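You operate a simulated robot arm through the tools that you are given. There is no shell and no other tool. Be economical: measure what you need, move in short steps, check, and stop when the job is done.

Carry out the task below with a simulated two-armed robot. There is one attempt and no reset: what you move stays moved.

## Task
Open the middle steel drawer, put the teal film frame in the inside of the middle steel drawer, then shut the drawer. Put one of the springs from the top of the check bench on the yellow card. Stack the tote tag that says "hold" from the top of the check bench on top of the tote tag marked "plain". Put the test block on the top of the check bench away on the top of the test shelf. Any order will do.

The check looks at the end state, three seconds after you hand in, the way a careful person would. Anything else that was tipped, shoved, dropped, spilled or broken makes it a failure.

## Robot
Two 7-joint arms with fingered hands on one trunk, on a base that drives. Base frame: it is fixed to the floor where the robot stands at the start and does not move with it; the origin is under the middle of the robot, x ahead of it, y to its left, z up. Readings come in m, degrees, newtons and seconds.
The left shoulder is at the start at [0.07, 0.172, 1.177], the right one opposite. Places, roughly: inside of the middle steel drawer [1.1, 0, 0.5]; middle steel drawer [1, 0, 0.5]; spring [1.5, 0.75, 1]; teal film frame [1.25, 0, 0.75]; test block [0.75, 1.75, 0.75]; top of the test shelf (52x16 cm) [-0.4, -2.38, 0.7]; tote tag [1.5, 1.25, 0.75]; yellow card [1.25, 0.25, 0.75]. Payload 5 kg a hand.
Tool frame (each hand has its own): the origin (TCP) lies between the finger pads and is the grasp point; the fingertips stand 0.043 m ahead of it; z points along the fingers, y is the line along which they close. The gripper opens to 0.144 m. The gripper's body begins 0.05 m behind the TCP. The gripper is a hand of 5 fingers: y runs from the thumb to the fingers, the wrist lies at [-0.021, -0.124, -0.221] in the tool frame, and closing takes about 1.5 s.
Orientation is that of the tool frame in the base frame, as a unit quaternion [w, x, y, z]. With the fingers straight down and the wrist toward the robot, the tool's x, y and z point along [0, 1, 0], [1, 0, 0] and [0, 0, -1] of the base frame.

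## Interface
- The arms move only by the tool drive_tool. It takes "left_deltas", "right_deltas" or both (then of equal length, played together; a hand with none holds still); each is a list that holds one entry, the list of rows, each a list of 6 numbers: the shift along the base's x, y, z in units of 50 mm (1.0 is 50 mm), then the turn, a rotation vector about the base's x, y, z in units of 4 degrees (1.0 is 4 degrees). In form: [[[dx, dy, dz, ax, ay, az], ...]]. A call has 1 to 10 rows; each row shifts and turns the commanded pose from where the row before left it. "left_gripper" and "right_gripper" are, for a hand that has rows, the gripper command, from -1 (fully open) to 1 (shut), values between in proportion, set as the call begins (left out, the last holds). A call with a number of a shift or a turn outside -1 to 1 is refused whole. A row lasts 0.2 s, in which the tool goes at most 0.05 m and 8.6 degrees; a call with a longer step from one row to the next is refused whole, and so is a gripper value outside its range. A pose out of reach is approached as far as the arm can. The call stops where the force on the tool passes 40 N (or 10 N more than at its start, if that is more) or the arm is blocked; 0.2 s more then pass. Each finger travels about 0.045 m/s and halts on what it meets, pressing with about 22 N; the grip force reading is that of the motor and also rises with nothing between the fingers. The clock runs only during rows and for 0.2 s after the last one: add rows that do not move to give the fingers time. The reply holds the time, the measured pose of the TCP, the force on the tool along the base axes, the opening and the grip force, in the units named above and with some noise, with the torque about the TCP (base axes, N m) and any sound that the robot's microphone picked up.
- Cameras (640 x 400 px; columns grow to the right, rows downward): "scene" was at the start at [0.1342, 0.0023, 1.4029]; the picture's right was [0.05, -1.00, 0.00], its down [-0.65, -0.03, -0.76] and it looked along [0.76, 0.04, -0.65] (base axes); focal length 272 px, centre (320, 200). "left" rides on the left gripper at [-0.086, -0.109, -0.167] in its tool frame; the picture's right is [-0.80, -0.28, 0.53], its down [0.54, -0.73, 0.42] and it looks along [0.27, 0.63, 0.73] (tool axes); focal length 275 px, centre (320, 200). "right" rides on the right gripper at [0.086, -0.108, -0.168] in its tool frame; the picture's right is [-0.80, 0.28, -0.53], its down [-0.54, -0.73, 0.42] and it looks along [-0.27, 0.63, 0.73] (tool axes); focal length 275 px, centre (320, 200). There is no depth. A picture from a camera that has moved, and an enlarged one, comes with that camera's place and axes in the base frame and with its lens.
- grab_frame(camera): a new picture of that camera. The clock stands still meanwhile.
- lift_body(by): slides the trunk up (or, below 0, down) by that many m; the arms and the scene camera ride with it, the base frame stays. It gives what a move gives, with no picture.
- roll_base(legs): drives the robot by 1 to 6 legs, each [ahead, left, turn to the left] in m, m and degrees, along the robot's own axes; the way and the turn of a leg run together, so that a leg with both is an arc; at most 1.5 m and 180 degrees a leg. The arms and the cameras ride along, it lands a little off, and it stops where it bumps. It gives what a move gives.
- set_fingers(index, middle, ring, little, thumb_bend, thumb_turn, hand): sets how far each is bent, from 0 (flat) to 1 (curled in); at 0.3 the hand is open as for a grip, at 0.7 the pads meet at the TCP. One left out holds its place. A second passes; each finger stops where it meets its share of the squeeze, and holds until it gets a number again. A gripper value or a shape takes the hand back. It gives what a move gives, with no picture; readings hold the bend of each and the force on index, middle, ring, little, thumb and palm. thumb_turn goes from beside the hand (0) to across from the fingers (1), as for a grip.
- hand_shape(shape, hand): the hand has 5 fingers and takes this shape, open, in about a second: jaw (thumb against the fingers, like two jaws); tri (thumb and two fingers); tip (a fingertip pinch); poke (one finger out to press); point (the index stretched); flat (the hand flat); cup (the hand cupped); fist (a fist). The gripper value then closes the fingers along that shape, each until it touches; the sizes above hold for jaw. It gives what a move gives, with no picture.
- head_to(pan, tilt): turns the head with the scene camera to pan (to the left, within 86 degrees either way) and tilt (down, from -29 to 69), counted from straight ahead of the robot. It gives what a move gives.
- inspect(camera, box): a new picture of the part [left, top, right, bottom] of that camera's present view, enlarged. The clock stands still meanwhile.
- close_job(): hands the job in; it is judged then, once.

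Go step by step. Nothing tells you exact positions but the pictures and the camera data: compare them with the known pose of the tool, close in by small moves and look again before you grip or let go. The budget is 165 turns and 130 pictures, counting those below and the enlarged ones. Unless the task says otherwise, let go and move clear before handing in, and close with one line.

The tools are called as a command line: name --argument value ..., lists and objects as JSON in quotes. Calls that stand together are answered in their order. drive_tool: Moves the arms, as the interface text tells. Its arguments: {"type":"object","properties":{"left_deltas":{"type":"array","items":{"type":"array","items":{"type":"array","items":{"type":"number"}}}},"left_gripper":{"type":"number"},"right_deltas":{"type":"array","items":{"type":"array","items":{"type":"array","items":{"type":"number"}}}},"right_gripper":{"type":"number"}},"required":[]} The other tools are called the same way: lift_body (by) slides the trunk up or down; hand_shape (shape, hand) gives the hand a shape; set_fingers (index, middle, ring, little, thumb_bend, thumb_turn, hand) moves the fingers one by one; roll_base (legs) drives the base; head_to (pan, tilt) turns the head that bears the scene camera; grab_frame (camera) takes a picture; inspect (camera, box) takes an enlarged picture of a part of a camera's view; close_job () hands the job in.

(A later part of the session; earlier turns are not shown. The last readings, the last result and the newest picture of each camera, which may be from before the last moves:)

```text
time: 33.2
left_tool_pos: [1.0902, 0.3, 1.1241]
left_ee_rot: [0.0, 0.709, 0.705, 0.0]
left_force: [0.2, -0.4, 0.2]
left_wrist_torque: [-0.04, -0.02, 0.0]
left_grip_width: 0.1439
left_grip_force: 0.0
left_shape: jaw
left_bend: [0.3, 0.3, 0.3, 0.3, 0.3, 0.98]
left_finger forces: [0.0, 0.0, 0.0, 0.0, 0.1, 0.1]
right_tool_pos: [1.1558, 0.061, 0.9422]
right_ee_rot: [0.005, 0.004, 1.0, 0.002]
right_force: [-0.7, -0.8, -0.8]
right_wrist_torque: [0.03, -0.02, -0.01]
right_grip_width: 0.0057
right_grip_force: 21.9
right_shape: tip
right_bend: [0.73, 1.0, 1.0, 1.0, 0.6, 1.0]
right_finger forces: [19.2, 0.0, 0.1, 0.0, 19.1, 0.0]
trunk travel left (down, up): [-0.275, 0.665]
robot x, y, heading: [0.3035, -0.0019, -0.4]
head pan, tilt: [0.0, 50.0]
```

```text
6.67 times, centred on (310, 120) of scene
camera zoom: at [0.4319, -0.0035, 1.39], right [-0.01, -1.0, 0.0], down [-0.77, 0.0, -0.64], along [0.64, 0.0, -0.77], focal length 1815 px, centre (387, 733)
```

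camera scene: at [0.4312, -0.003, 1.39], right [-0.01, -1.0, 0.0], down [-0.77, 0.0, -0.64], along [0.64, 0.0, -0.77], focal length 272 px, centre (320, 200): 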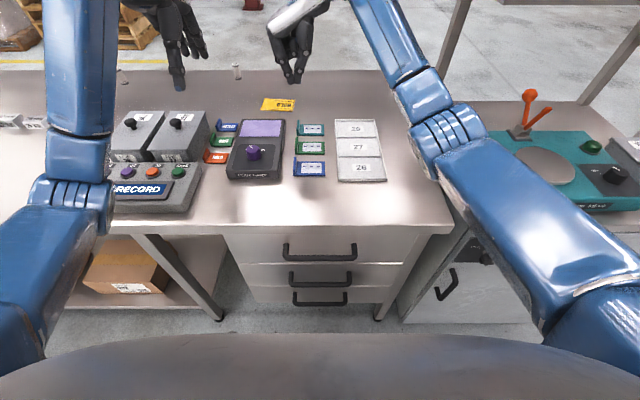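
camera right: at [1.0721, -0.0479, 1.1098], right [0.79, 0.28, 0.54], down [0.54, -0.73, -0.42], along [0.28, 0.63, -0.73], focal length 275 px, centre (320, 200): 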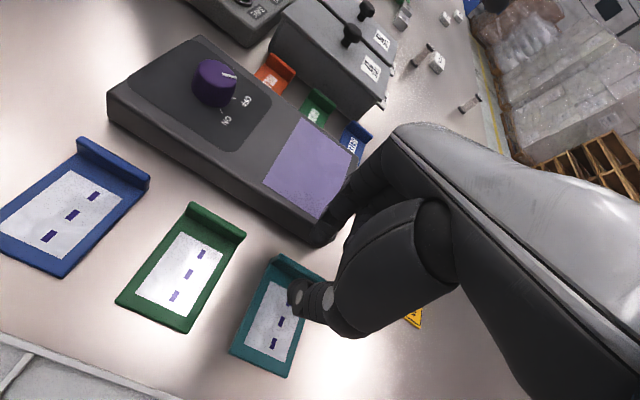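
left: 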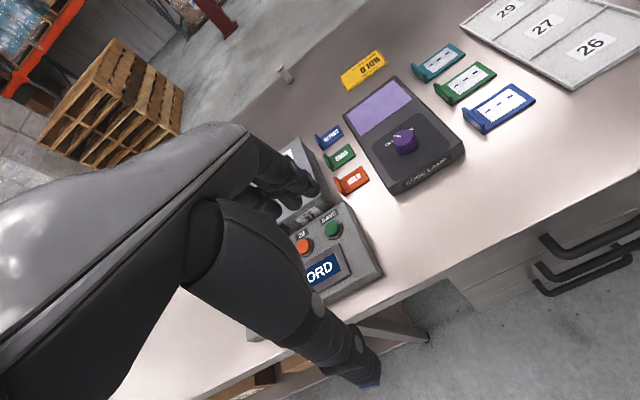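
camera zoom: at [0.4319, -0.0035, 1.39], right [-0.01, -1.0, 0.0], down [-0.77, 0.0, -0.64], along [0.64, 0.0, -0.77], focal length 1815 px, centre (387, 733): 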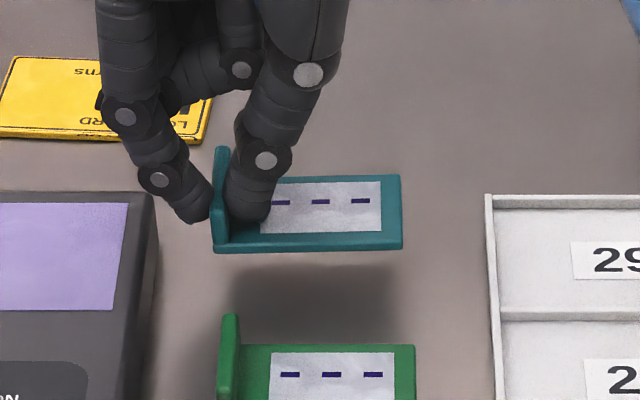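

Frame is held. I raise it, bring it back to my right, then back off to get room for the drawer.

drive_tool --right_deltas '[[[0, 0, 0.6, 0, 0, 0], [0, 0, 0.6, 0, 0, 0], [0, 0, 0.6, 0, 0, 0], [0, 0, 0.6, 0, 0, 0], [0, 0, 0.6, 0, 0, 0], [-0.5, -0.5, 0, 0, 0, 0], [-0.5, -0.5, 0, 0, 0, 0], [-0.5, -0.6, 0, 0, 0, 0], [-0.5, -0.6, 0, 0, 0, 0], [-0.5, -0.6, 0, 0, 0, 0]]]'

drive_tool --right_deltas '[[[-0.5, -0.6, 0, 0, 0, 0], [-0.5, -0.6, 0, 0, 0, 0], [-0.5, -0.6, 0, 0, 0, 0], [-0.5, -0.6, 0, 0, 0, 0], [-0.2, -0.6, 0, 0, 0, 0], [0, 0, 0, 0, 0, 0]]]'

roll_base --legs '[[-0.4, 0, 0]]'

grab_frame --camera "scene"

```text
time: 35.4
left_tool_pos: [1.0907, 0.299, 1.1241]
left_ee_rot: [0.0, 0.709, 0.705, 0.0]
left_force: [0.9, 0.4, 0.0]
left_wrist_torque: [0.07, 0.0, 0.0]
left_grip_width: 0.1437
left_grip_force: 0.1
left_shape: jaw
left_bend: [0.3, 0.3, 0.3, 0.3, 0.3, 0.98]
left_finger forces: [0.0, 0.1, 0.0, 0.1, 0.0, 0.0]
right_tool_pos: [1.0291, -0.0793, 1.0938]
right_ee_rot: [0.005, 0.002, 1.0, 0.003]
right_force: [0.3, 0.3, -1.1]
right_wrist_torque: [0.04, -0.04, 0.0]
right_grip_width: 0.0054
right_grip_force: 22.4
right_shape: tip
right_bend: [0.73, 1.0, 1.0, 1.0, 0.6, 1.0]
right_finger forces: [19.2, 0.0, 0.0, 0.0, 19.2, 0.0]
trunk travel left (down, up): [-0.275, 0.665]
robot x, y, heading: [0.3051, 0.0011, -0.4]
head pan, tilt: [0.0, 50.0]
```

```text
time: 36.8
left_tool_pos: [1.0913, 0.3007, 1.1231]
left_ee_rot: [0.0, 0.71, 0.705, -0.001]
left_force: [1.3, -1.0, 0.3]
left_wrist_torque: [0.0, 0.01, 0.0]
left_grip_width: 0.1436
left_grip_force: 0.1
left_shape: jaw
left_bend: [0.3, 0.3, 0.3, 0.3, 0.3, 0.98]
left_finger forces: [0.0, 0.0, 0.1, 0.1, 0.1, 0.0]
right_tool_pos: [0.9192, -0.2281, 1.0902]
right_ee_rot: [0.005, 0.003, 1.0, 0.002]
right_force: [0.3, -0.2, -0.6]
right_wrist_torque: [0.02, 0.03, -0.01]
right_grip_width: 0.0054
right_grip_force: 21.8
right_shape: tip
right_bend: [0.73, 1.0, 1.0, 1.0, 0.6, 1.0]
right_finger forces: [19.1, 0.0, 0.0, 0.0, 19.1, 0.0]
trunk travel left (down, up): [-0.275, 0.665]
robot x, y, heading: [0.3064, 0.0009, -0.5]
head pan, tilt: [0.0, 50.0]
```

```text
time: 39.3
left_tool_pos: [0.6869, 0.3073, 1.1239]
left_ee_rot: [0.0, 0.707, 0.707, 0.0]
left_force: [-0.3, 0.4, 0.0]
left_wrist_torque: [-0.01, 0.0, 0.01]
left_grip_width: 0.1437
left_grip_force: 0.0
left_shape: jaw
left_bend: [0.3, 0.3, 0.3, 0.3, 0.3, 0.98]
left_finger forces: [0.1, 0.0, 0.1, 0.0, 0.0, 0.1]
right_tool_pos: [0.5197, -0.2227, 1.0907]
right_ee_rot: [0.005, -0.001, 1.0, 0.003]
right_force: [0.2, -0.1, 0.5]
right_wrist_torque: [0.0, -0.03, -0.03]
right_grip_width: 0.0053
right_grip_force: 22.2
right_shape: tip
right_bend: [0.73, 1.0, 1.0, 1.0, 0.6, 1.0]
right_finger forces: [19.0, 0.1, 0.0, 0.0, 19.1, 0.0]
trunk travel left (down, up): [-0.275, 0.665]
robot x, y, heading: [-0.0974, -0.0001, 0.3]
head pan, tilt: [0.0, 50.0]
```

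```text
102 pictures are left
camera scene: at [0.0297, -0.0017, 1.39], right [0.0, -1.0, 0.0], down [-0.77, 0.0, -0.64], along [0.64, 0.0, -0.77], focal length 272 px, centre (320, 200)
```

scene: 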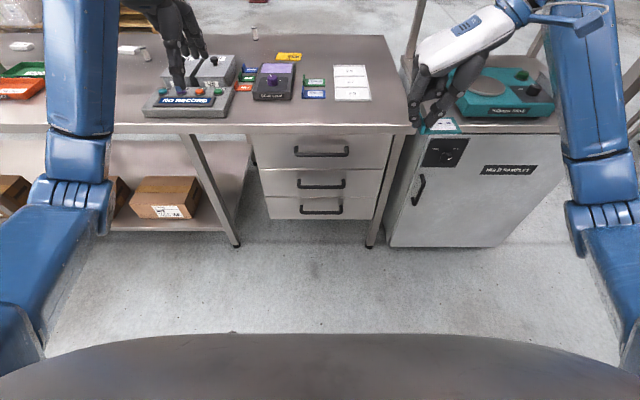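

The middle handle triangulates to about (0.78, 0, 0.59). I lower the trunk and turn the left hand to point forward in front of it.

lift_body --by -0.2

drive_tool --left_deltas '[[[-0.4, 0, 0, 0, -1, 0], [-0.4, 0, 0, 0, -1, 0], [-0.4, 0, 0, 0, -1, 0], [-0.4, 0, 0, 0, -1, 0], [-0.4, 0, 0, 0, -1, 0], [-0.4, 0, 0, 0, -1, 0], [0, -0.4, 0, 0, -1, 0], [0, -0.4, 0, 0, -1, 0], [0, -0.4, 0, 0, -1, 0], [0, -0.4, 0, 0, -1, 0]]]'

drive_tool --left_deltas '[[[0, -0.4, -0.4, 0, -1, 0], [0, -0.4, -0.4, 0, -1, 0], [0, -0.4, -0.4, 0, -1, 0], [0, -0.4, -0.4, 0, -1, 0], [0, -0.4, -0.4, 0, -1, 0], [0, -0.4, -0.4, 0, -1, 0], [0, -0.4, -0.4, 0, -1, 0], [0, -0.4, -0.4, 0, -1, 0], [0, -0.4, -0.4, 0, -1, 0], [0, -0.4, -0.4, 0, -1, 0]]]'

drive_tool --left_deltas '[[[0, -0.2, -0.5, 0, -1, 0], [0, -0.2, -0.4, 0, -1, 0], [0, -0.2, -0.4, 0, -0.5, 0], [0, 0, 0, 0, 0, 0]]]'

grab_frame --camera "scene"

grab_frame --camera "left"

```text
time: 41.5
left_tool_pos: [0.6862, 0.3063, 0.9243]
left_ee_rot: [-0.001, 0.707, 0.707, 0.0]
left_force: [0.5, -1.0, 0.0]
left_wrist_torque: [-0.05, -0.03, -0.03]
left_grip_width: 0.1437
left_grip_force: 0.1
left_shape: jaw
left_bend: [0.3, 0.3, 0.3, 0.3, 0.3, 0.98]
left_finger forces: [0.0, 0.0, 0.0, 0.0, 0.0, 0.1]
right_tool_pos: [0.5188, -0.2231, 0.8906]
right_ee_rot: [0.006, -0.001, 1.0, 0.003]
right_force: [-0.5, 0.9, -0.5]
right_wrist_torque: [0.01, -0.03, 0.0]
right_grip_width: 0.0052
right_grip_force: 21.6
right_shape: tip
right_bend: [0.73, 1.0, 1.0, 1.0, 0.6, 1.0]
right_finger forces: [19.1, 0.0, 0.0, 0.1, 19.1, 0.0]
trunk travel left (down, up): [-0.075, 0.865]
robot x, y, heading: [-0.0945, 0.0007, 0.1]
head pan, tilt: [0.0, 50.0]
```

```text
time: 43.7
left_tool_pos: [0.5662, 0.2258, 0.9237]
left_ee_rot: [0.242, 0.664, 0.665, 0.241]
left_force: [0.6, 0.6, -0.3]
left_wrist_torque: [0.03, 0.01, 0.01]
left_grip_width: 0.1437
left_grip_force: 0.0
left_shape: jaw
left_bend: [0.3, 0.3, 0.3, 0.3, 0.3, 0.98]
left_finger forces: [0.0, 0.1, 0.1, 0.0, 0.1, 0.0]
right_tool_pos: [0.5184, -0.2229, 0.8892]
right_ee_rot: [0.005, 0.0, 1.0, 0.003]
right_force: [0.0, 0.6, -1.4]
right_wrist_torque: [0.0, 0.01, 0.02]
right_grip_width: 0.0055
right_grip_force: 21.9
right_shape: tip
right_bend: [0.73, 1.0, 1.0, 1.0, 0.6, 1.0]
right_finger forces: [19.2, 0.0, 0.0, 0.0, 19.1, 0.0]
trunk travel left (down, up): [-0.075, 0.865]
robot x, y, heading: [-0.0955, 0.0002, -0.1]
head pan, tilt: [0.0, 50.0]
```

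```text
time: 45.6
left_tool_pos: [0.5912, 0.1013, 0.8144]
left_ee_rot: [0.392, 0.589, 0.475, 0.524]
left_force: [-1.8, -1.6, 1.4]
left_wrist_torque: [0.03, 0.09, 0.14]
left_grip_width: 0.144
left_grip_force: 0.0
left_shape: jaw
left_bend: [0.3, 0.3, 0.3, 0.3, 0.3, 0.97]
left_finger forces: [0.0, 0.0, 0.1, 0.0, 0.0, 0.1]
right_tool_pos: [0.5177, -0.2244, 0.8891]
right_ee_rot: [0.007, 0.001, 1.0, 0.002]
right_force: [-2.8, -1.7, 0.2]
right_wrist_torque: [0.18, -0.21, -0.05]
right_grip_width: 0.0056
right_grip_force: 22.4
right_shape: tip
right_bend: [0.73, 1.0, 1.0, 1.0, 0.6, 1.0]
right_finger forces: [19.3, 0.1, 0.1, 0.0, 19.1, 0.0]
trunk travel left (down, up): [-0.075, 0.865]
robot x, y, heading: [-0.0973, 0.0012, -0.0]
head pan, tilt: [0.0, 50.0]
stopped in row 9 (left hand): the arm was blocked; the commanded pose is now the measured one
```

```text
time: 46.1
left_tool_pos: [0.594, 0.1269, 0.7647]
left_ee_rot: [0.355, 0.605, 0.375, 0.606]
left_force: [-1.5, -0.8, 1.1]
left_wrist_torque: [-0.04, 0.06, 0.15]
left_grip_width: 0.1443
left_grip_force: 0.1
left_shape: jaw
left_bend: [0.3, 0.3, 0.3, 0.3, 0.3, 0.97]
left_finger forces: [0.0, 0.1, 0.1, 0.0, 0.0, 0.0]
right_tool_pos: [0.5173, -0.2225, 0.8902]
right_ee_rot: [0.008, 0.0, 1.0, 0.002]
right_force: [-1.9, -2.2, 1.7]
right_wrist_torque: [0.2, -0.24, -0.05]
right_grip_width: 0.0054
right_grip_force: 21.4
right_shape: tip
right_bend: [0.73, 1.0, 1.0, 1.0, 0.6, 1.0]
right_finger forces: [19.2, 0.1, 0.0, 0.0, 19.2, 0.1]
trunk travel left (down, up): [-0.075, 0.865]
robot x, y, heading: [-0.0932, 0.0006, 0.0]
head pan, tilt: [0.0, 50.0]
stopped in row 2 (left hand): the arm was blocked; the commanded pose is now the measured one
```

```text
101 pictures are left
camera scene: at [0.0271, 0.0003, 1.1888], right [0.0, -1.0, 0.0], down [-0.76, 0.0, -0.65], along [0.65, 0.0, -0.76], focal length 272 px, centre (320, 200)
```

scene: 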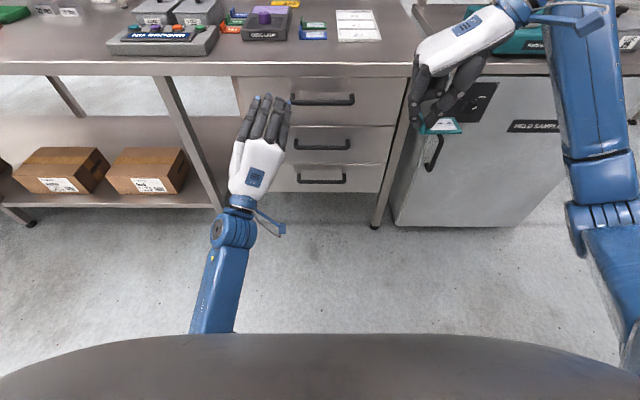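

```text
100 pictures are left
camera left: at [0.4242, 0.0973, 0.6307], right [0.54, -0.56, -0.63], down [0.4, 0.83, -0.39], along [0.74, -0.04, 0.67], focal length 275 px, centre (320, 200)
```

left: 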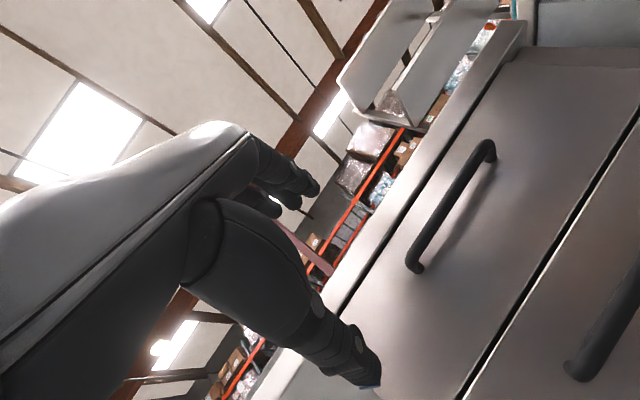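

The left arm hit a joint limit with a fully forward hand. I'll use a 50° pitch instead, coming at the handle from above-front, and shift the base a little right for room.

drive_tool --left_deltas '[[[-0.2, 0.1, 0.2, -0.57, 0.8, 0.18], [-0.1, 0.1, 0.2, -0.57, 0.8, 0.18], [-0.1, 0.1, 0.2, -0.57, 0.8, 0.18], [-0.1, 0.1, 0.2, -0.57, 0.8, 0.18], [0, 0, 0.2, -0.57, 0.8, 0.18], [0, 0, 0.2, -0.57, 0.8, 0.18], [0, 0, 0.2, -0.57, 0.8, 0.18], [0, 0, 0.2, -0.57, 0.8, 0.18], [0, 0, 0.1, -0.57, 0.8, 0.18], [0, 0, 0, -0.57, 0.8, 0.18]]]'

drive_tool --left_deltas '[[[0, 0, 0, -0.57, 0.8, 0.18], [0, 0, 0, -0.57, 0.8, 0.18], [0, 0, 0, 0, 0, 0]]]'

roll_base --legs '[[0, -0.13, 0]]'

grab_frame --camera "left"

grab_frame --camera "scene"

```text
time: 48.3
left_tool_pos: [0.5721, 0.1479, 0.8465]
left_ee_rot: [0.309, 0.642, 0.609, 0.348]
left_force: [0.8, 0.7, 0.2]
left_wrist_torque: [-0.02, 0.01, 0.01]
left_grip_width: 0.1442
left_grip_force: 0.0
left_shape: jaw
left_bend: [0.3, 0.3, 0.3, 0.3, 0.3, 0.97]
left_finger forces: [0.1, 0.1, 0.0, 0.0, 0.0, 0.0]
right_tool_pos: [0.5225, -0.2199, 0.8884]
right_ee_rot: [0.005, -0.002, 1.0, 0.003]
right_force: [0.0, -0.2, -0.4]
right_wrist_torque: [0.01, 0.05, 0.0]
right_grip_width: 0.0054
right_grip_force: 21.7
right_shape: tip
right_bend: [0.73, 1.0, 1.0, 1.0, 0.6, 1.0]
right_finger forces: [19.2, 0.1, 0.1, 0.0, 19.2, 0.0]
trunk travel left (down, up): [-0.075, 0.865]
robot x, y, heading: [-0.094, 0.0033, 0.2]
head pan, tilt: [0.0, 50.0]
```

```text
time: 49.1
left_tool_pos: [0.5724, 0.1467, 0.8476]
left_ee_rot: [0.296, 0.64, 0.647, 0.291]
left_force: [1.1, -0.4, -0.7]
left_wrist_torque: [0.01, 0.01, 0.0]
left_grip_width: 0.1439
left_grip_force: 0.1
left_shape: jaw
left_bend: [0.3, 0.3, 0.3, 0.3, 0.3, 0.97]
left_finger forces: [0.0, 0.1, 0.0, 0.0, 0.1, 0.1]
right_tool_pos: [0.5216, -0.2198, 0.8896]
right_ee_rot: [0.004, -0.002, 1.0, 0.003]
right_force: [0.0, -0.5, -0.9]
right_wrist_torque: [0.0, -0.02, 0.0]
right_grip_width: 0.0055
right_grip_force: 21.6
right_shape: tip
right_bend: [0.73, 1.0, 1.0, 1.0, 0.6, 1.0]
right_finger forces: [19.1, 0.0, 0.0, 0.0, 19.3, 0.0]
trunk travel left (down, up): [-0.075, 0.865]
robot x, y, heading: [-0.093, 0.0041, 0.3]
head pan, tilt: [0.0, 50.0]
```

```text
time: 50.4
left_tool_pos: [0.5731, 0.0196, 0.8476]
left_ee_rot: [0.294, 0.638, 0.648, 0.293]
left_force: [-0.5, -0.9, -0.8]
left_wrist_torque: [0.0, 0.02, 0.05]
left_grip_width: 0.144
left_grip_force: 0.0
left_shape: jaw
left_bend: [0.3, 0.3, 0.3, 0.3, 0.3, 0.97]
left_finger forces: [0.1, 0.1, 0.0, 0.1, 0.0, 0.0]
right_tool_pos: [0.5228, -0.3482, 0.8895]
right_ee_rot: [0.004, -0.004, 1.0, 0.002]
right_force: [-0.2, -1.2, -0.3]
right_wrist_torque: [0.1, 0.01, -0.01]
right_grip_width: 0.0056
right_grip_force: 21.4
right_shape: tip
right_bend: [0.73, 1.0, 1.0, 1.0, 0.6, 1.0]
right_finger forces: [19.2, 0.0, 0.0, 0.0, 19.2, 0.1]
trunk travel left (down, up): [-0.075, 0.865]
robot x, y, heading: [-0.0944, -0.1291, 0.4]
head pan, tilt: [0.0, 50.0]
```

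```text
99 pictures are left
camera left: at [0.3747, -0.0688, 0.8761], right [0.23, -0.8, -0.56], down [-0.16, 0.53, -0.83], along [0.96, 0.28, -0.01], focal length 275 px, centre (320, 200)
```

left: 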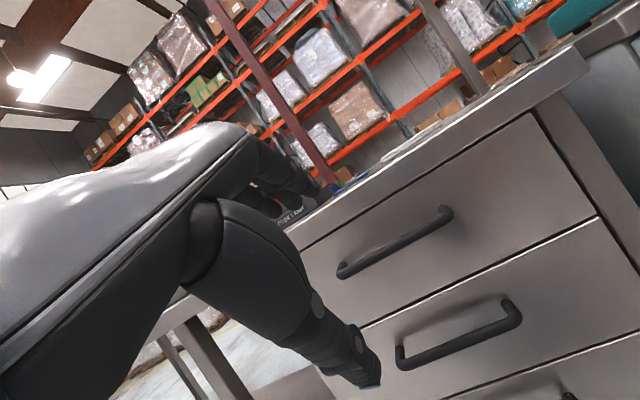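

```text
98 pictures are left
camera scene: at [0.0328, -0.1312, 1.19], right [0.01, -1.0, 0.0], down [-0.77, -0.01, -0.64], along [0.64, 0.01, -0.77], focal length 272 px, centre (320, 200)
```

scene: 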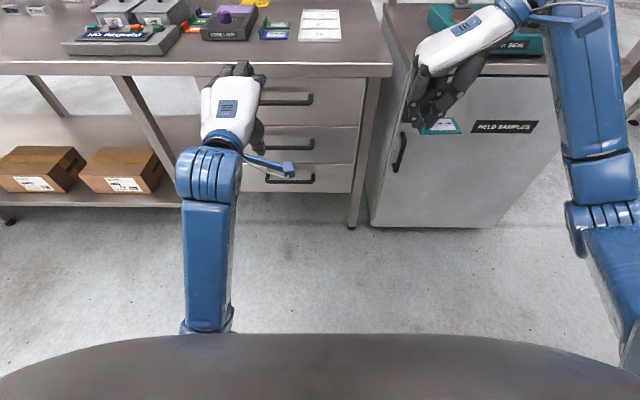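

Handle confirmed near (0.775, 0, 0.593). I move to a stand-off in front of it with the hand part open.

drive_tool --left_deltas '[[[0, -0.1, -0.6, 0, 0, 0], [0.2, -0.1, -0.6, 0, 0, 0], [0.4, -0.1, -0.6, 0, 0, 0], [0.5, -0.1, -0.6, 0, 0, 0], [0.5, 0, -0.6, 0, 0, 0], [0.2, 0, -0.1, 0, 0, 0], [0, 0, 0, 0, 0, 0]]]' --left_gripper 0.15

grab_frame --camera "left"

inspect --camera "scene" --box '[180, 50, 380, 200]'

```text
time: 52.0
left_tool_pos: [0.6614, -0.0009, 0.6921]
left_ee_rot: [0.295, 0.637, 0.649, 0.292]
left_force: [-0.7, -0.3, 0.1]
left_wrist_torque: [0.05, 0.01, -0.01]
left_grip_width: 0.0618
left_grip_force: 0.0
left_shape: jaw
left_bend: [0.74, 0.48, 0.45, 0.43, 0.72, 1.0]
left_finger forces: [0.0, 0.1, 0.1, 0.0, 0.0, 0.0]
right_tool_pos: [0.5245, -0.348, 0.8894]
right_ee_rot: [0.005, -0.005, 1.0, 0.003]
right_force: [0.6, 0.2, -0.3]
right_wrist_torque: [-0.02, -0.01, -0.02]
right_grip_width: 0.0052
right_grip_force: 22.0
right_shape: tip
right_bend: [0.73, 1.0, 1.0, 1.0, 0.6, 1.0]
right_finger forces: [19.3, 0.0, 0.0, 0.1, 19.2, 0.0]
trunk travel left (down, up): [-0.075, 0.865]
robot x, y, heading: [-0.0927, -0.124, 0.6]
head pan, tilt: [0.0, 50.0]
```

```text
97 pictures are left
camera left: at [0.4638, -0.0889, 0.7206], right [0.23, -0.8, -0.56], down [-0.16, 0.53, -0.83], along [0.96, 0.28, -0.01], focal length 275 px, centre (320, 200)
```

left: 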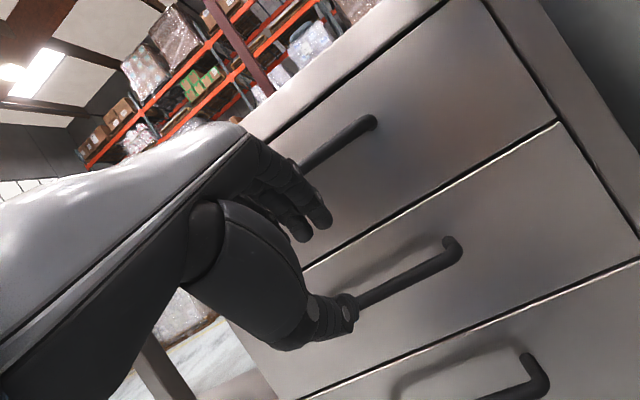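

```text
2.67 times, centred on (280, 125) of scene
camera zoom: at [0.0327, -0.13, 1.19], right [0.01, -1.0, 0.0], down [-0.77, -0.01, -0.64], along [0.64, 0.01, -0.77], focal length 726 px, centre (427, 400)
```

zoom: 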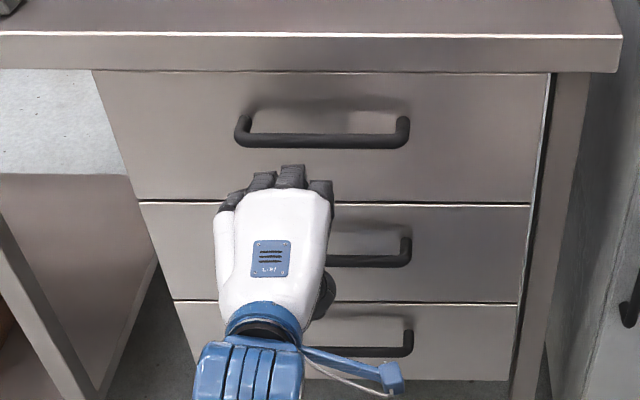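

The four fingers sit left of TCP, so I shift the hand 57 mm right to fit between the handle posts, then move in along the finger direction in two stages.

drive_tool --left_deltas '[[[0, -0.57, 0, 0, 0, 0], [0, -0.57, 0, 0, 0, 0], [0.5, 0, -0.44, 0, 0, 0], [0.5, 0, -0.44, 0, 0, 0], [0.2, 0, -0.17, 0, 0, 0], [0, 0, 0, 0, 0, 0]]]'

grab_frame --camera "left"

inspect --camera "scene" --box '[180, 50, 380, 200]'

```text
time: 53.6
left_tool_pos: [0.7177, -0.0061, 0.6089]
left_ee_rot: [0.251, 0.651, 0.639, 0.324]
left_force: [-0.3, -0.4, 1.1]
left_wrist_torque: [0.01, 0.01, -0.04]
left_grip_width: 0.0613
left_grip_force: 0.1
left_shape: jaw
left_bend: [0.74, 0.48, 0.45, 0.43, 0.72, 1.0]
left_finger forces: [0.0, 0.1, 0.1, 0.0, 0.0, 0.0]
right_tool_pos: [0.5241, -0.3474, 0.888]
right_ee_rot: [0.004, -0.004, 1.0, 0.002]
right_force: [-0.2, 0.2, -0.7]
right_wrist_torque: [-0.01, 0.01, -0.01]
right_grip_width: 0.0055
right_grip_force: 22.1
right_shape: tip
right_bend: [0.73, 1.0, 1.0, 1.0, 0.6, 1.0]
right_finger forces: [19.2, 0.0, 0.0, 0.1, 19.2, 0.1]
trunk travel left (down, up): [-0.075, 0.865]
robot x, y, heading: [-0.0913, -0.1312, 0.5]
head pan, tilt: [0.0, 50.0]
stopped in row 6 (left hand): the arm was blocked; the commanded pose is now the measured one
```

```text
95 pictures are left
camera left: at [0.5216, -0.1003, 0.6313], right [0.23, -0.73, -0.65], down [-0.18, 0.62, -0.76], along [0.96, 0.29, 0.01], focal length 275 px, centre (320, 200)
```

left: 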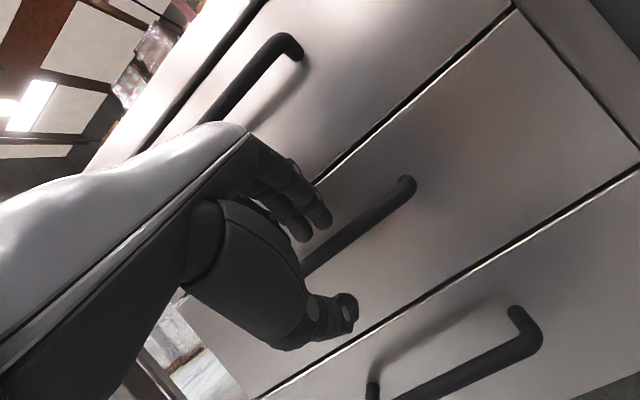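

```text
2.67 times, centred on (280, 125) of scene
camera zoom: at [0.0328, -0.1299, 1.19], right [0.01, -1.0, 0.0], down [-0.77, -0.01, -0.64], along [0.64, 0.01, -0.77], focal length 726 px, centre (427, 400)
```

zoom: 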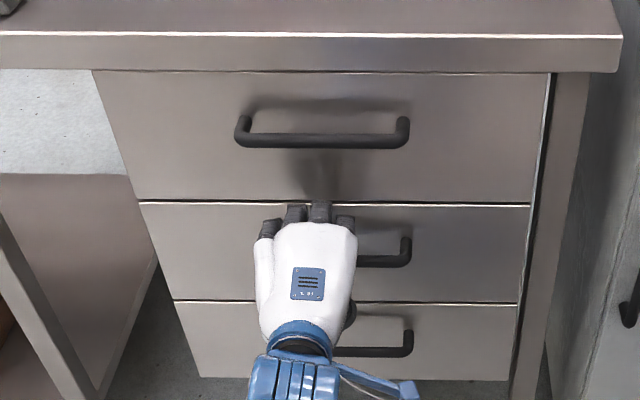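

The arm is at a limit toward the right again. I back out a bit with the roll corrected, and shift the base further right instead.

drive_tool --left_deltas '[[[-0.4, 0.3, 0.3, -0.4, 0, 0], [-0.4, 0.4, 0.3, -0.4, 0, 0], [0, 0.4, 0, -0.4, 0, 0], [0, 0.3, 0, -0.4, 0, 0], [0, 0, 0, 0, 0, 0]]]'

roll_base --legs '[[0, -0.125, 0]]'

inspect --camera "scene" --box '[180, 50, 380, 200]'

```text
time: 54.8
left_tool_pos: [0.6761, 0.0597, 0.642]
left_ee_rot: [0.288, 0.637, 0.655, 0.288]
left_force: [0.1, -0.1, -0.1]
left_wrist_torque: [-0.01, 0.0, 0.02]
left_grip_width: 0.0615
left_grip_force: 0.0
left_shape: jaw
left_bend: [0.74, 0.48, 0.45, 0.43, 0.72, 1.0]
left_finger forces: [0.0, 0.1, 0.1, 0.1, 0.1, 0.1]
right_tool_pos: [0.523, -0.3497, 0.8903]
right_ee_rot: [0.004, -0.004, 1.0, 0.002]
right_force: [-0.6, -0.2, -0.2]
right_wrist_torque: [0.0, 0.01, 0.0]
right_grip_width: 0.0052
right_grip_force: 22.1
right_shape: tip
right_bend: [0.73, 1.0, 1.0, 1.0, 0.6, 1.0]
right_finger forces: [19.2, 0.0, 0.0, 0.0, 19.3, 0.0]
trunk travel left (down, up): [-0.075, 0.865]
robot x, y, heading: [-0.0915, -0.1331, 0.4]
head pan, tilt: [0.0, 50.0]
```

```text
time: 56.0
left_tool_pos: [0.6775, -0.063, 0.6409]
left_ee_rot: [0.287, 0.636, 0.655, 0.289]
left_force: [-1.0, -0.6, 0.3]
left_wrist_torque: [0.0, -0.01, 0.03]
left_grip_width: 0.0612
left_grip_force: 0.1
left_shape: jaw
left_bend: [0.74, 0.48, 0.45, 0.43, 0.72, 1.0]
left_finger forces: [0.1, 0.0, 0.0, 0.1, 0.0, 0.0]
right_tool_pos: [0.5249, -0.4731, 0.8896]
right_ee_rot: [0.004, -0.005, 1.0, 0.003]
right_force: [-0.5, -0.9, 0.4]
right_wrist_torque: [0.06, 0.04, -0.03]
right_grip_width: 0.0054
right_grip_force: 22.1
right_shape: tip
right_bend: [0.73, 1.0, 1.0, 1.0, 0.6, 1.0]
right_finger forces: [19.3, 0.0, 0.0, 0.1, 19.2, 0.1]
trunk travel left (down, up): [-0.075, 0.865]
robot x, y, heading: [-0.0961, -0.2519, 0.5]
head pan, tilt: [0.0, 50.0]
```

```text
2.67 times, centred on (280, 125) of scene
camera zoom: at [0.0332, -0.2565, 1.1905], right [0.01, -1.0, 0.0], down [-0.77, -0.01, -0.64], along [0.64, 0.01, -0.77], focal length 726 px, centre (427, 400)
```

zoom: 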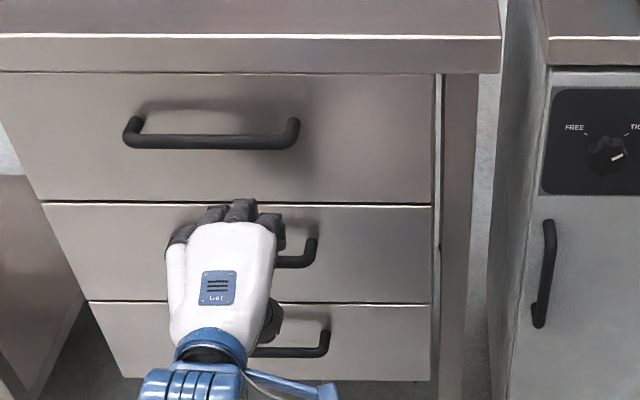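

Now well placed. Shift 15 mm right, align with the bar, and go in.

drive_tool --left_deltas '[[[0.33, -0.3, 0.4, 0, 0, 0], [0.3, 0, -0.25, 0, 0, 0], [0.3, 0, -0.25, 0, 0, 0], [0.3, 0, -0.25, 0, 0, 0], [0, 0, 0, 0, 0, 0]]]'

grab_frame --camera "left"

inspect --camera "scene" --box '[180, 50, 380, 200]'

```text
time: 57.2
left_tool_pos: [0.7403, -0.0797, 0.6232]
left_ee_rot: [0.288, 0.636, 0.656, 0.287]
left_force: [0.4, 0.2, 0.8]
left_wrist_torque: [-0.02, 0.0, 0.0]
left_grip_width: 0.0615
left_grip_force: 0.1
left_shape: jaw
left_bend: [0.74, 0.48, 0.45, 0.43, 0.72, 1.0]
left_finger forces: [0.0, 0.1, 0.0, 0.0, 0.0, 0.1]
right_tool_pos: [0.525, -0.4707, 0.8893]
right_ee_rot: [0.005, -0.005, 1.0, 0.003]
right_force: [0.2, 0.4, -0.5]
right_wrist_torque: [0.0, -0.02, 0.0]
right_grip_width: 0.0056
right_grip_force: 22.5
right_shape: tip
right_bend: [0.73, 1.0, 1.0, 1.0, 0.6, 1.0]
right_finger forces: [19.2, 0.0, 0.1, 0.1, 19.2, 0.0]
trunk travel left (down, up): [-0.075, 0.865]
robot x, y, heading: [-0.0927, -0.2529, 0.5]
head pan, tilt: [0.0, 50.0]
```

```text
92 pictures are left
camera left: at [0.5439, -0.1692, 0.6562], right [0.23, -0.8, -0.56], down [-0.18, 0.53, -0.83], along [0.96, 0.29, -0.03], focal length 275 px, centre (320, 200)
```

left: 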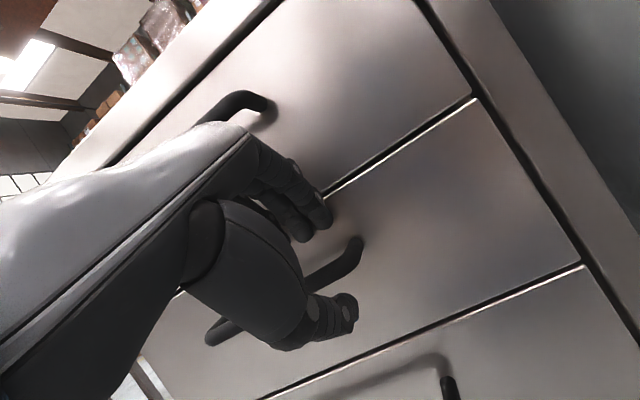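

```text
2.67 times, centred on (280, 125) of scene
camera zoom: at [0.034, -0.2546, 1.19], right [0.01, -1.0, 0.0], down [-0.77, -0.01, -0.64], along [0.64, 0.01, -0.77], focal length 726 px, centre (427, 400)
```

zoom: 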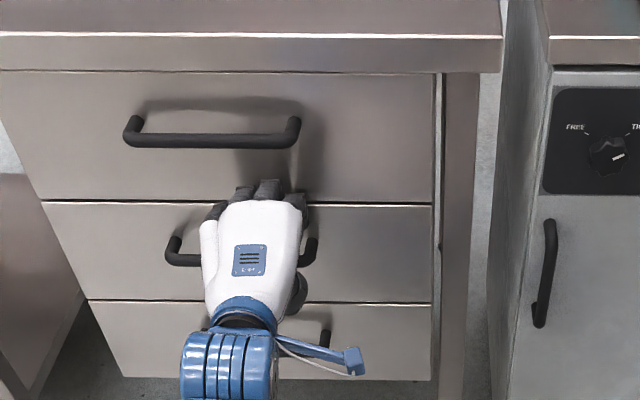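

The bar lies between fingers and thumb. A little further in, 8 mm left, then close.

drive_tool --left_deltas '[[[0.15, 0.16, -0.14, 0, 0, 0], [0.15, 0, -0.14, 0, 0, 0], [0, 0, 0, 0, 0, 0]]]'

drive_tool --left_deltas '[[[0, 0, 0, 0, 0, 0], [0, 0, 0, 0, 0, 0], [0, 0, 0, 0, 0, 0], [0, 0, 0, 0, 0, 0], [0, 0, 0, 0, 0, 0], [0, 0, 0, 0, 0, 0], [0, 0, 0, 0, 0, 0]]]' --left_gripper 1

grab_frame --camera "left"

```text
time: 57.9
left_tool_pos: [0.7503, -0.0697, 0.614]
left_ee_rot: [0.29, 0.634, 0.655, 0.29]
left_force: [-30.4, -2.3, 8.2]
left_wrist_torque: [0.1, -1.12, 0.23]
left_grip_width: 0.0576
left_grip_force: 0.2
left_shape: jaw
left_bend: [0.75, 0.52, 0.45, 0.43, 0.72, 1.0]
left_finger forces: [7.5, 23.6, 0.0, 0.1, 0.0, 0.0]
right_tool_pos: [0.5225, -0.4697, 0.8901]
right_ee_rot: [0.006, -0.006, 1.0, 0.002]
right_force: [0.0, 0.8, -0.5]
right_wrist_torque: [-0.02, 0.08, -0.02]
right_grip_width: 0.0053
right_grip_force: 22.0
right_shape: tip
right_bend: [0.73, 1.0, 1.0, 1.0, 0.6, 1.0]
right_finger forces: [19.3, 0.0, 0.0, 0.0, 19.2, 0.1]
trunk travel left (down, up): [-0.075, 0.865]
robot x, y, heading: [-0.0969, -0.2586, 0.6]
head pan, tilt: [0.0, 50.0]
stopped in row 3 (left hand): the force on the tool passed its limit at 42 N (the readings are from after the stop); the commanded pose is now the measured one
```

```text
time: 59.5
left_tool_pos: [0.7529, -0.0696, 0.6072]
left_ee_rot: [0.287, 0.636, 0.656, 0.287]
left_force: [-18.5, -2.2, -22.2]
left_wrist_torque: [-0.02, 0.69, -0.05]
left_grip_width: 0.0141
left_grip_force: 22.2
left_shape: jaw
left_bend: [0.74, 0.73, 0.62, 0.59, 0.69, 1.0]
left_finger forces: [0.1, 0.0, 0.0, 0.1, 27.8, 0.0]
right_tool_pos: [0.5245, -0.4702, 0.8892]
right_ee_rot: [0.004, -0.006, 1.0, 0.002]
right_force: [-0.1, 0.1, -0.8]
right_wrist_torque: [-0.01, -0.02, -0.01]
right_grip_width: 0.0055
right_grip_force: 22.1
right_shape: tip
right_bend: [0.73, 1.0, 1.0, 1.0, 0.6, 1.0]
right_finger forces: [19.1, 0.1, 0.0, 0.0, 19.2, 0.0]
trunk travel left (down, up): [-0.075, 0.865]
robot x, y, heading: [-0.0933, -0.2546, 0.8]
head pan, tilt: [0.0, 50.0]
```

```text
90 pictures are left
camera left: at [0.5565, -0.1595, 0.6396], right [0.23, -0.8, -0.56], down [-0.19, 0.53, -0.83], along [0.96, 0.29, -0.03], focal length 275 px, centre (320, 200)
```

left: 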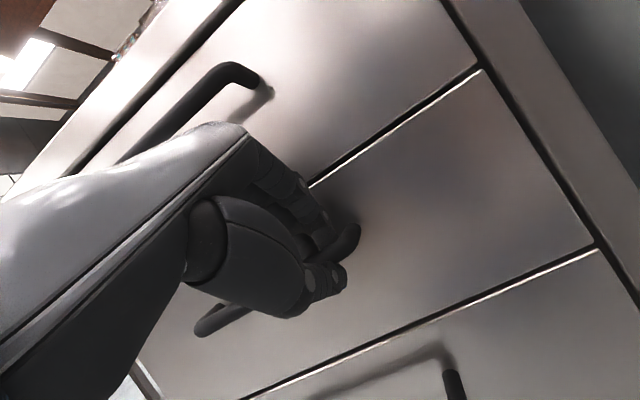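

The handle seems held (14 mm between pads). I pull back with the arm first to test.

drive_tool --left_deltas '[[[-0.2, 0, 0, 0, 0, 0], [-0.3, 0, 0, 0, 0, 0], [-0.4, 0, 0, 0, 0, 0], [-0.5, 0, 0, 0, 0, 0], [0, 0, 0, 0, 0, 0]]]'

grab_frame --camera "left"

grab_frame --camera "scene"

```text
time: 60.7
left_tool_pos: [0.6847, -0.0684, 0.6091]
left_ee_rot: [0.288, 0.635, 0.656, 0.289]
left_force: [2.3, 2.3, -30.9]
left_wrist_torque: [0.04, 0.33, 0.06]
left_grip_width: 0.0122
left_grip_force: 22.4
left_shape: jaw
left_bend: [0.74, 0.73, 0.62, 0.59, 0.67, 1.0]
left_finger forces: [0.6, 0.0, 0.1, 0.0, 27.7, 0.0]
right_tool_pos: [0.5265, -0.4703, 0.888]
right_ee_rot: [0.002, -0.006, 1.0, 0.002]
right_force: [-0.3, 0.5, 0.1]
right_wrist_torque: [-0.01, 0.01, 0.02]
right_grip_width: 0.0054
right_grip_force: 21.9
right_shape: tip
right_bend: [0.73, 1.0, 1.0, 1.0, 0.6, 1.0]
right_finger forces: [19.2, 0.0, 0.0, 0.1, 19.1, 0.0]
trunk travel left (down, up): [-0.075, 0.865]
robot x, y, heading: [-0.094, -0.2546, 0.8]
head pan, tilt: [0.0, 50.0]
```

```text
89 pictures are left
camera left: at [0.4885, -0.1603, 0.6416], right [0.23, -0.8, -0.56], down [-0.18, 0.53, -0.83], along [0.96, 0.29, -0.03], focal length 275 px, centre (320, 200)
```

left: 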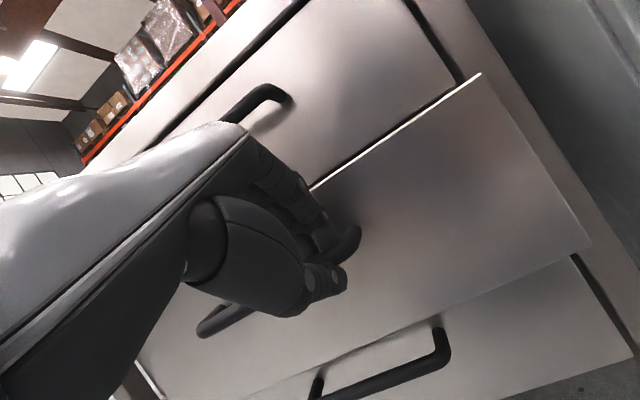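

```text
88 pictures are left
camera scene: at [0.0365, -0.2545, 1.1906], right [0.01, -1.0, 0.0], down [-0.77, -0.01, -0.64], along [0.64, 0.01, -0.77], focal length 272 px, centre (320, 200)
```

scene: 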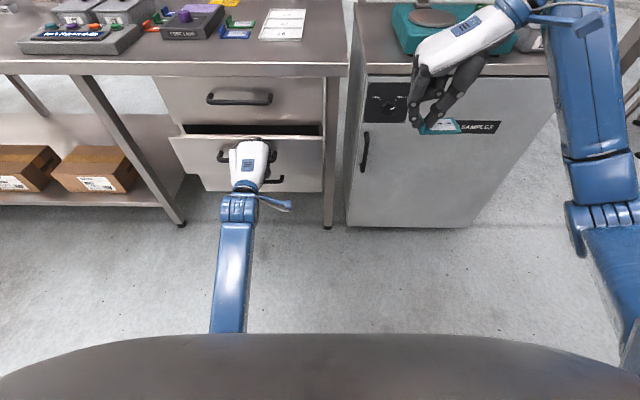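

The drawer is coming. I continue the pull with the base, 0.2 m back.

roll_base --legs '[[-0.2, 0, 0]]'

grab_frame --camera "scene"

```text
time: 62.3
left_tool_pos: [0.4862, -0.0738, 0.6093]
left_ee_rot: [0.288, 0.636, 0.655, 0.289]
left_force: [1.5, 6.7, -27.6]
left_wrist_torque: [0.06, 0.29, 0.02]
left_grip_width: 0.0121
left_grip_force: 22.1
left_shape: jaw
left_bend: [0.74, 0.63, 0.62, 0.59, 0.67, 1.0]
left_finger forces: [0.6, 0.1, 0.0, 0.1, 25.2, 0.0]
right_tool_pos: [0.3293, -0.4738, 0.8887]
right_ee_rot: [0.003, -0.005, 1.0, 0.003]
right_force: [0.5, -0.7, -0.8]
right_wrist_torque: [0.0, 0.0, 0.02]
right_grip_width: 0.0056
right_grip_force: 21.7
right_shape: tip
right_bend: [0.73, 1.0, 1.0, 1.0, 0.6, 1.0]
right_finger forces: [19.2, 0.0, 0.0, 0.1, 19.1, 0.0]
trunk travel left (down, up): [-0.075, 0.865]
robot x, y, heading: [-0.2918, -0.254, 0.5]
head pan, tilt: [0.0, 50.0]
```

```text
87 pictures are left
camera scene: at [-0.1619, -0.2577, 1.1904], right [0.01, -1.0, 0.0], down [-0.77, -0.01, -0.64], along [0.64, 0.01, -0.77], focal length 272 px, centre (320, 200)
```

scene: 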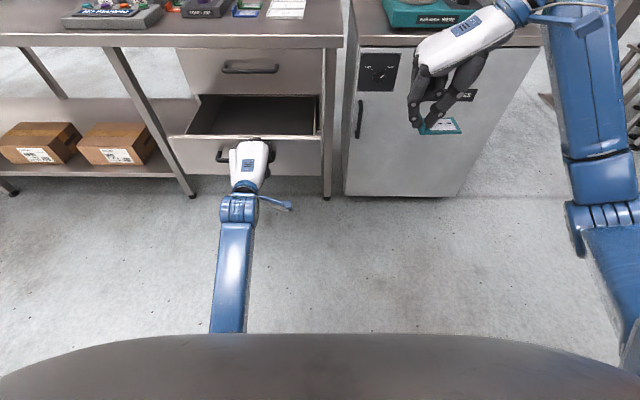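

The drawer is open about 0.26 m. I release the handle and withdraw the left hand.

drive_tool --left_deltas '[[[0, 0, 0, 0, 0, 0], [0, 0, 0, 0, 0, 0], [0, 0, 0, 0, 0, 0], [0, 0, 0, 0, 0, 0], [0, 0, 0, 0, 0, 0], [0, 0, 0, 0, 0, 0]]]' --left_gripper 0.1

drive_tool --left_deltas '[[[-0.2, 0, 0.2, 0, 0, 0], [-0.3, 0, 0.25, 0, 0, 0], [-0.3, 0, 0.25, 0, 0, 0], [-0.4, 0.3, 0.4, 0, 0, 0], [-0.4, 0.6, 0.6, 0, 0, 0], [-0.3, 0.6, 0.6, 0, 0, 0], [-0.3, 0.6, 0.6, 0, 0, 0], [0, 0.6, 0.6, 0, 0, 0], [0, 0.6, 0.6, 0, 0, 0]]]'

grab_frame --camera "scene"

```text
time: 63.7
left_tool_pos: [0.4861, -0.0737, 0.6128]
left_ee_rot: [0.289, 0.636, 0.655, 0.29]
left_force: [-2.1, -0.1, 1.3]
left_wrist_torque: [-0.02, -0.1, 0.04]
left_grip_width: 0.0643
left_grip_force: 0.0
left_shape: jaw
left_bend: [0.74, 0.47, 0.44, 0.42, 0.72, 1.0]
left_finger forces: [0.0, 1.7, 0.0, 0.1, 0.0, 0.0]
right_tool_pos: [0.3255, -0.4747, 0.8895]
right_ee_rot: [0.004, -0.006, 1.0, 0.002]
right_force: [0.1, -0.6, -0.5]
right_wrist_torque: [0.03, 0.01, 0.01]
right_grip_width: 0.0054
right_grip_force: 22.3
right_shape: tip
right_bend: [0.73, 1.0, 1.0, 1.0, 0.6, 1.0]
right_finger forces: [19.2, 0.0, 0.0, 0.0, 19.3, 0.0]
trunk travel left (down, up): [-0.075, 0.865]
robot x, y, heading: [-0.2919, -0.2556, 0.8]
head pan, tilt: [0.0, 50.0]
```

```text
time: 65.7
left_tool_pos: [0.3772, 0.0918, 0.8162]
left_ee_rot: [0.289, 0.635, 0.655, 0.289]
left_force: [-0.5, 1.0, -0.3]
left_wrist_torque: [-0.01, -0.02, 0.0]
left_grip_width: 0.0649
left_grip_force: 0.0
left_shape: jaw
left_bend: [0.74, 0.47, 0.44, 0.42, 0.72, 1.0]
left_finger forces: [0.1, 0.0, 0.0, 0.1, 0.0, 0.0]
right_tool_pos: [0.3263, -0.4743, 0.8889]
right_ee_rot: [0.004, -0.006, 1.0, 0.003]
right_force: [0.0, 0.0, -0.5]
right_wrist_torque: [0.03, 0.0, -0.03]
right_grip_width: 0.0056
right_grip_force: 22.9
right_shape: tip
right_bend: [0.73, 1.0, 1.0, 1.0, 0.6, 1.0]
right_finger forces: [19.2, 0.1, 0.1, 0.0, 19.2, 0.0]
trunk travel left (down, up): [-0.075, 0.865]
robot x, y, heading: [-0.2925, -0.2542, 0.8]
head pan, tilt: [0.0, 50.0]
```

```text
86 pictures are left
camera scene: at [-0.1652, -0.2568, 1.1897], right [0.01, -1.0, 0.0], down [-0.77, -0.01, -0.64], along [0.64, 0.01, -0.77], focal length 272 px, centre (320, 200)
```

scene: 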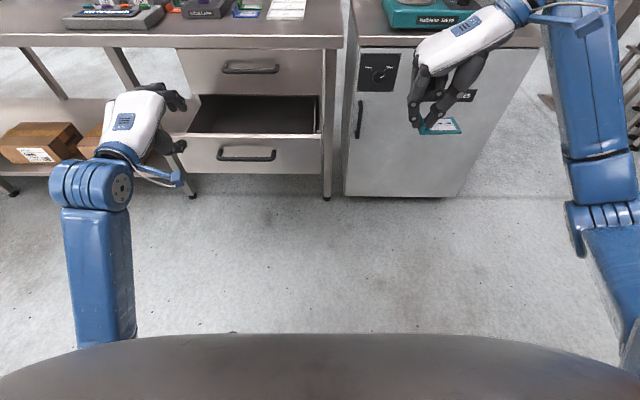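

The drawer interior spans about x 0.56–0.81, y −0.25–0.18. I move the base left and a little forward so the right hand with the frame comes over it.

roll_base --legs '[[0, 0.475, 0], [0.19, 0, 0]]'

grab_frame --camera "scene"

grab_frame --camera "right"

```text
time: 69.7
left_tool_pos: [0.5558, 0.5708, 0.8152]
left_ee_rot: [0.288, 0.635, 0.656, 0.289]
left_force: [1.1, 0.3, -0.8]
left_wrist_torque: [-0.01, -0.01, 0.0]
left_grip_width: 0.0648
left_grip_force: 0.1
left_shape: jaw
left_bend: [0.74, 0.47, 0.44, 0.42, 0.72, 1.0]
left_finger forces: [0.0, 0.0, 0.0, 0.1, 0.0, 0.0]
right_tool_pos: [0.5074, 0.0046, 0.8875]
right_ee_rot: [0.003, -0.007, 1.0, 0.002]
right_force: [0.5, -0.4, -1.5]
right_wrist_torque: [0.02, 0.08, 0.0]
right_grip_width: 0.0055
right_grip_force: 22.3
right_shape: tip
right_bend: [0.73, 1.0, 1.0, 1.0, 0.6, 1.0]
right_finger forces: [19.3, 0.0, 0.1, 0.0, 19.2, 0.1]
trunk travel left (down, up): [-0.075, 0.865]
robot x, y, heading: [-0.1129, 0.2218, 0.8]
head pan, tilt: [0.0, 50.0]
```

```text
85 pictures are left
camera scene: at [0.0157, 0.2199, 1.1898], right [0.01, -1.0, 0.0], down [-0.77, -0.01, -0.64], along [0.64, 0.01, -0.77], focal length 272 px, centre (320, 200)
```

scene: 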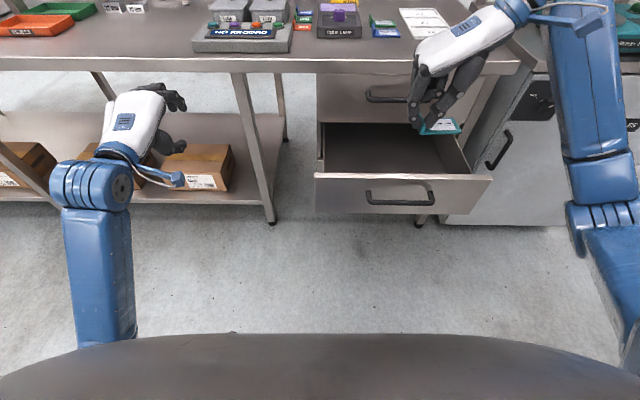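

```text
84 pictures are left
camera right: at [0.4209, -0.1059, 1.0543], right [0.79, 0.29, 0.54], down [0.56, -0.72, -0.42], along [0.26, 0.63, -0.73], focal length 275 px, centre (320, 200)
```

right: 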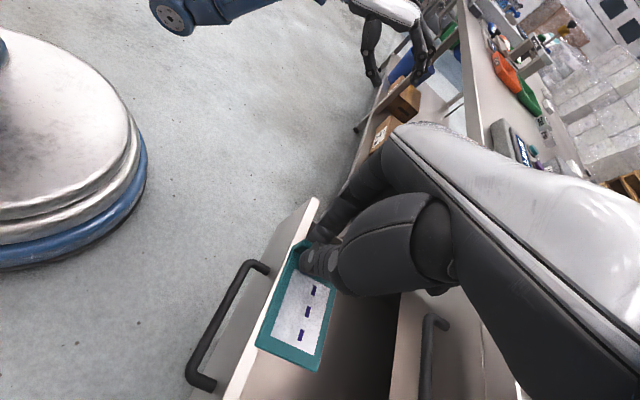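

Frame is just behind the drawer front line. I move it 0.155 m forward over the drawer and start down.

drive_tool --right_deltas '[[[0.6, 0, 0, 0, 0, 0], [0.6, 0, 0, 0, 0, 0], [0.6, 0, 0, 0, 0, 0], [0.6, 0, -0.3, 0, 0, 0], [0.6, 0, -0.6, 0, 0, 0], [0, 0, -0.8, 0, 0, 0], [0, 0, -0.8, 0, 0, 0], [0, 0, -0.8, 0, 0, 0], [0, 0, -0.6, 0, 0, 0], [0, 0, 0, 0, 0, 0]]]'

grab_frame --camera "scene"

grab_frame --camera "right"

```text
time: 71.8
left_tool_pos: [0.5547, 0.5707, 0.8149]
left_ee_rot: [0.288, 0.635, 0.656, 0.289]
left_force: [0.4, 1.1, 1.0]
left_wrist_torque: [-0.01, 0.01, 0.01]
left_grip_width: 0.0647
left_grip_force: 0.1
left_shape: jaw
left_bend: [0.74, 0.47, 0.44, 0.42, 0.72, 1.0]
left_finger forces: [0.0, 0.0, 0.0, 0.1, 0.0, 0.1]
right_tool_pos: [0.6547, 0.0055, 0.6912]
right_ee_rot: [0.005, -0.006, 1.0, 0.002]
right_force: [0.1, 1.0, -0.5]
right_wrist_torque: [0.01, 0.01, 0.02]
right_grip_width: 0.0055
right_grip_force: 21.8
right_shape: tip
right_bend: [0.73, 1.0, 1.0, 1.0, 0.6, 1.0]
right_finger forces: [19.3, 0.0, 0.1, 0.0, 19.2, 0.0]
trunk travel left (down, up): [-0.075, 0.865]
robot x, y, heading: [-0.1137, 0.2213, 0.9]
head pan, tilt: [0.0, 50.0]
```

```text
83 pictures are left
camera scene: at [0.0144, 0.22, 1.19], right [0.01, -1.0, 0.0], down [-0.77, -0.01, -0.64], along [0.64, 0.01, -0.77], focal length 272 px, centre (320, 200)
```

scene: 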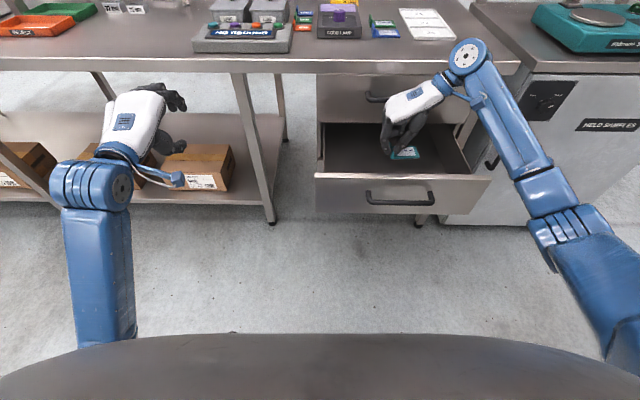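

```text
82 pictures are left
camera right: at [0.5686, -0.106, 0.8563], right [0.79, 0.29, 0.54], down [0.56, -0.72, -0.42], along [0.27, 0.63, -0.73], focal length 275 px, centre (320, 200)
```

right: 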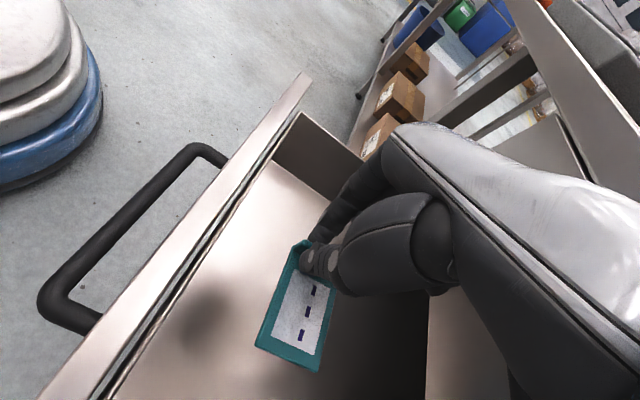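

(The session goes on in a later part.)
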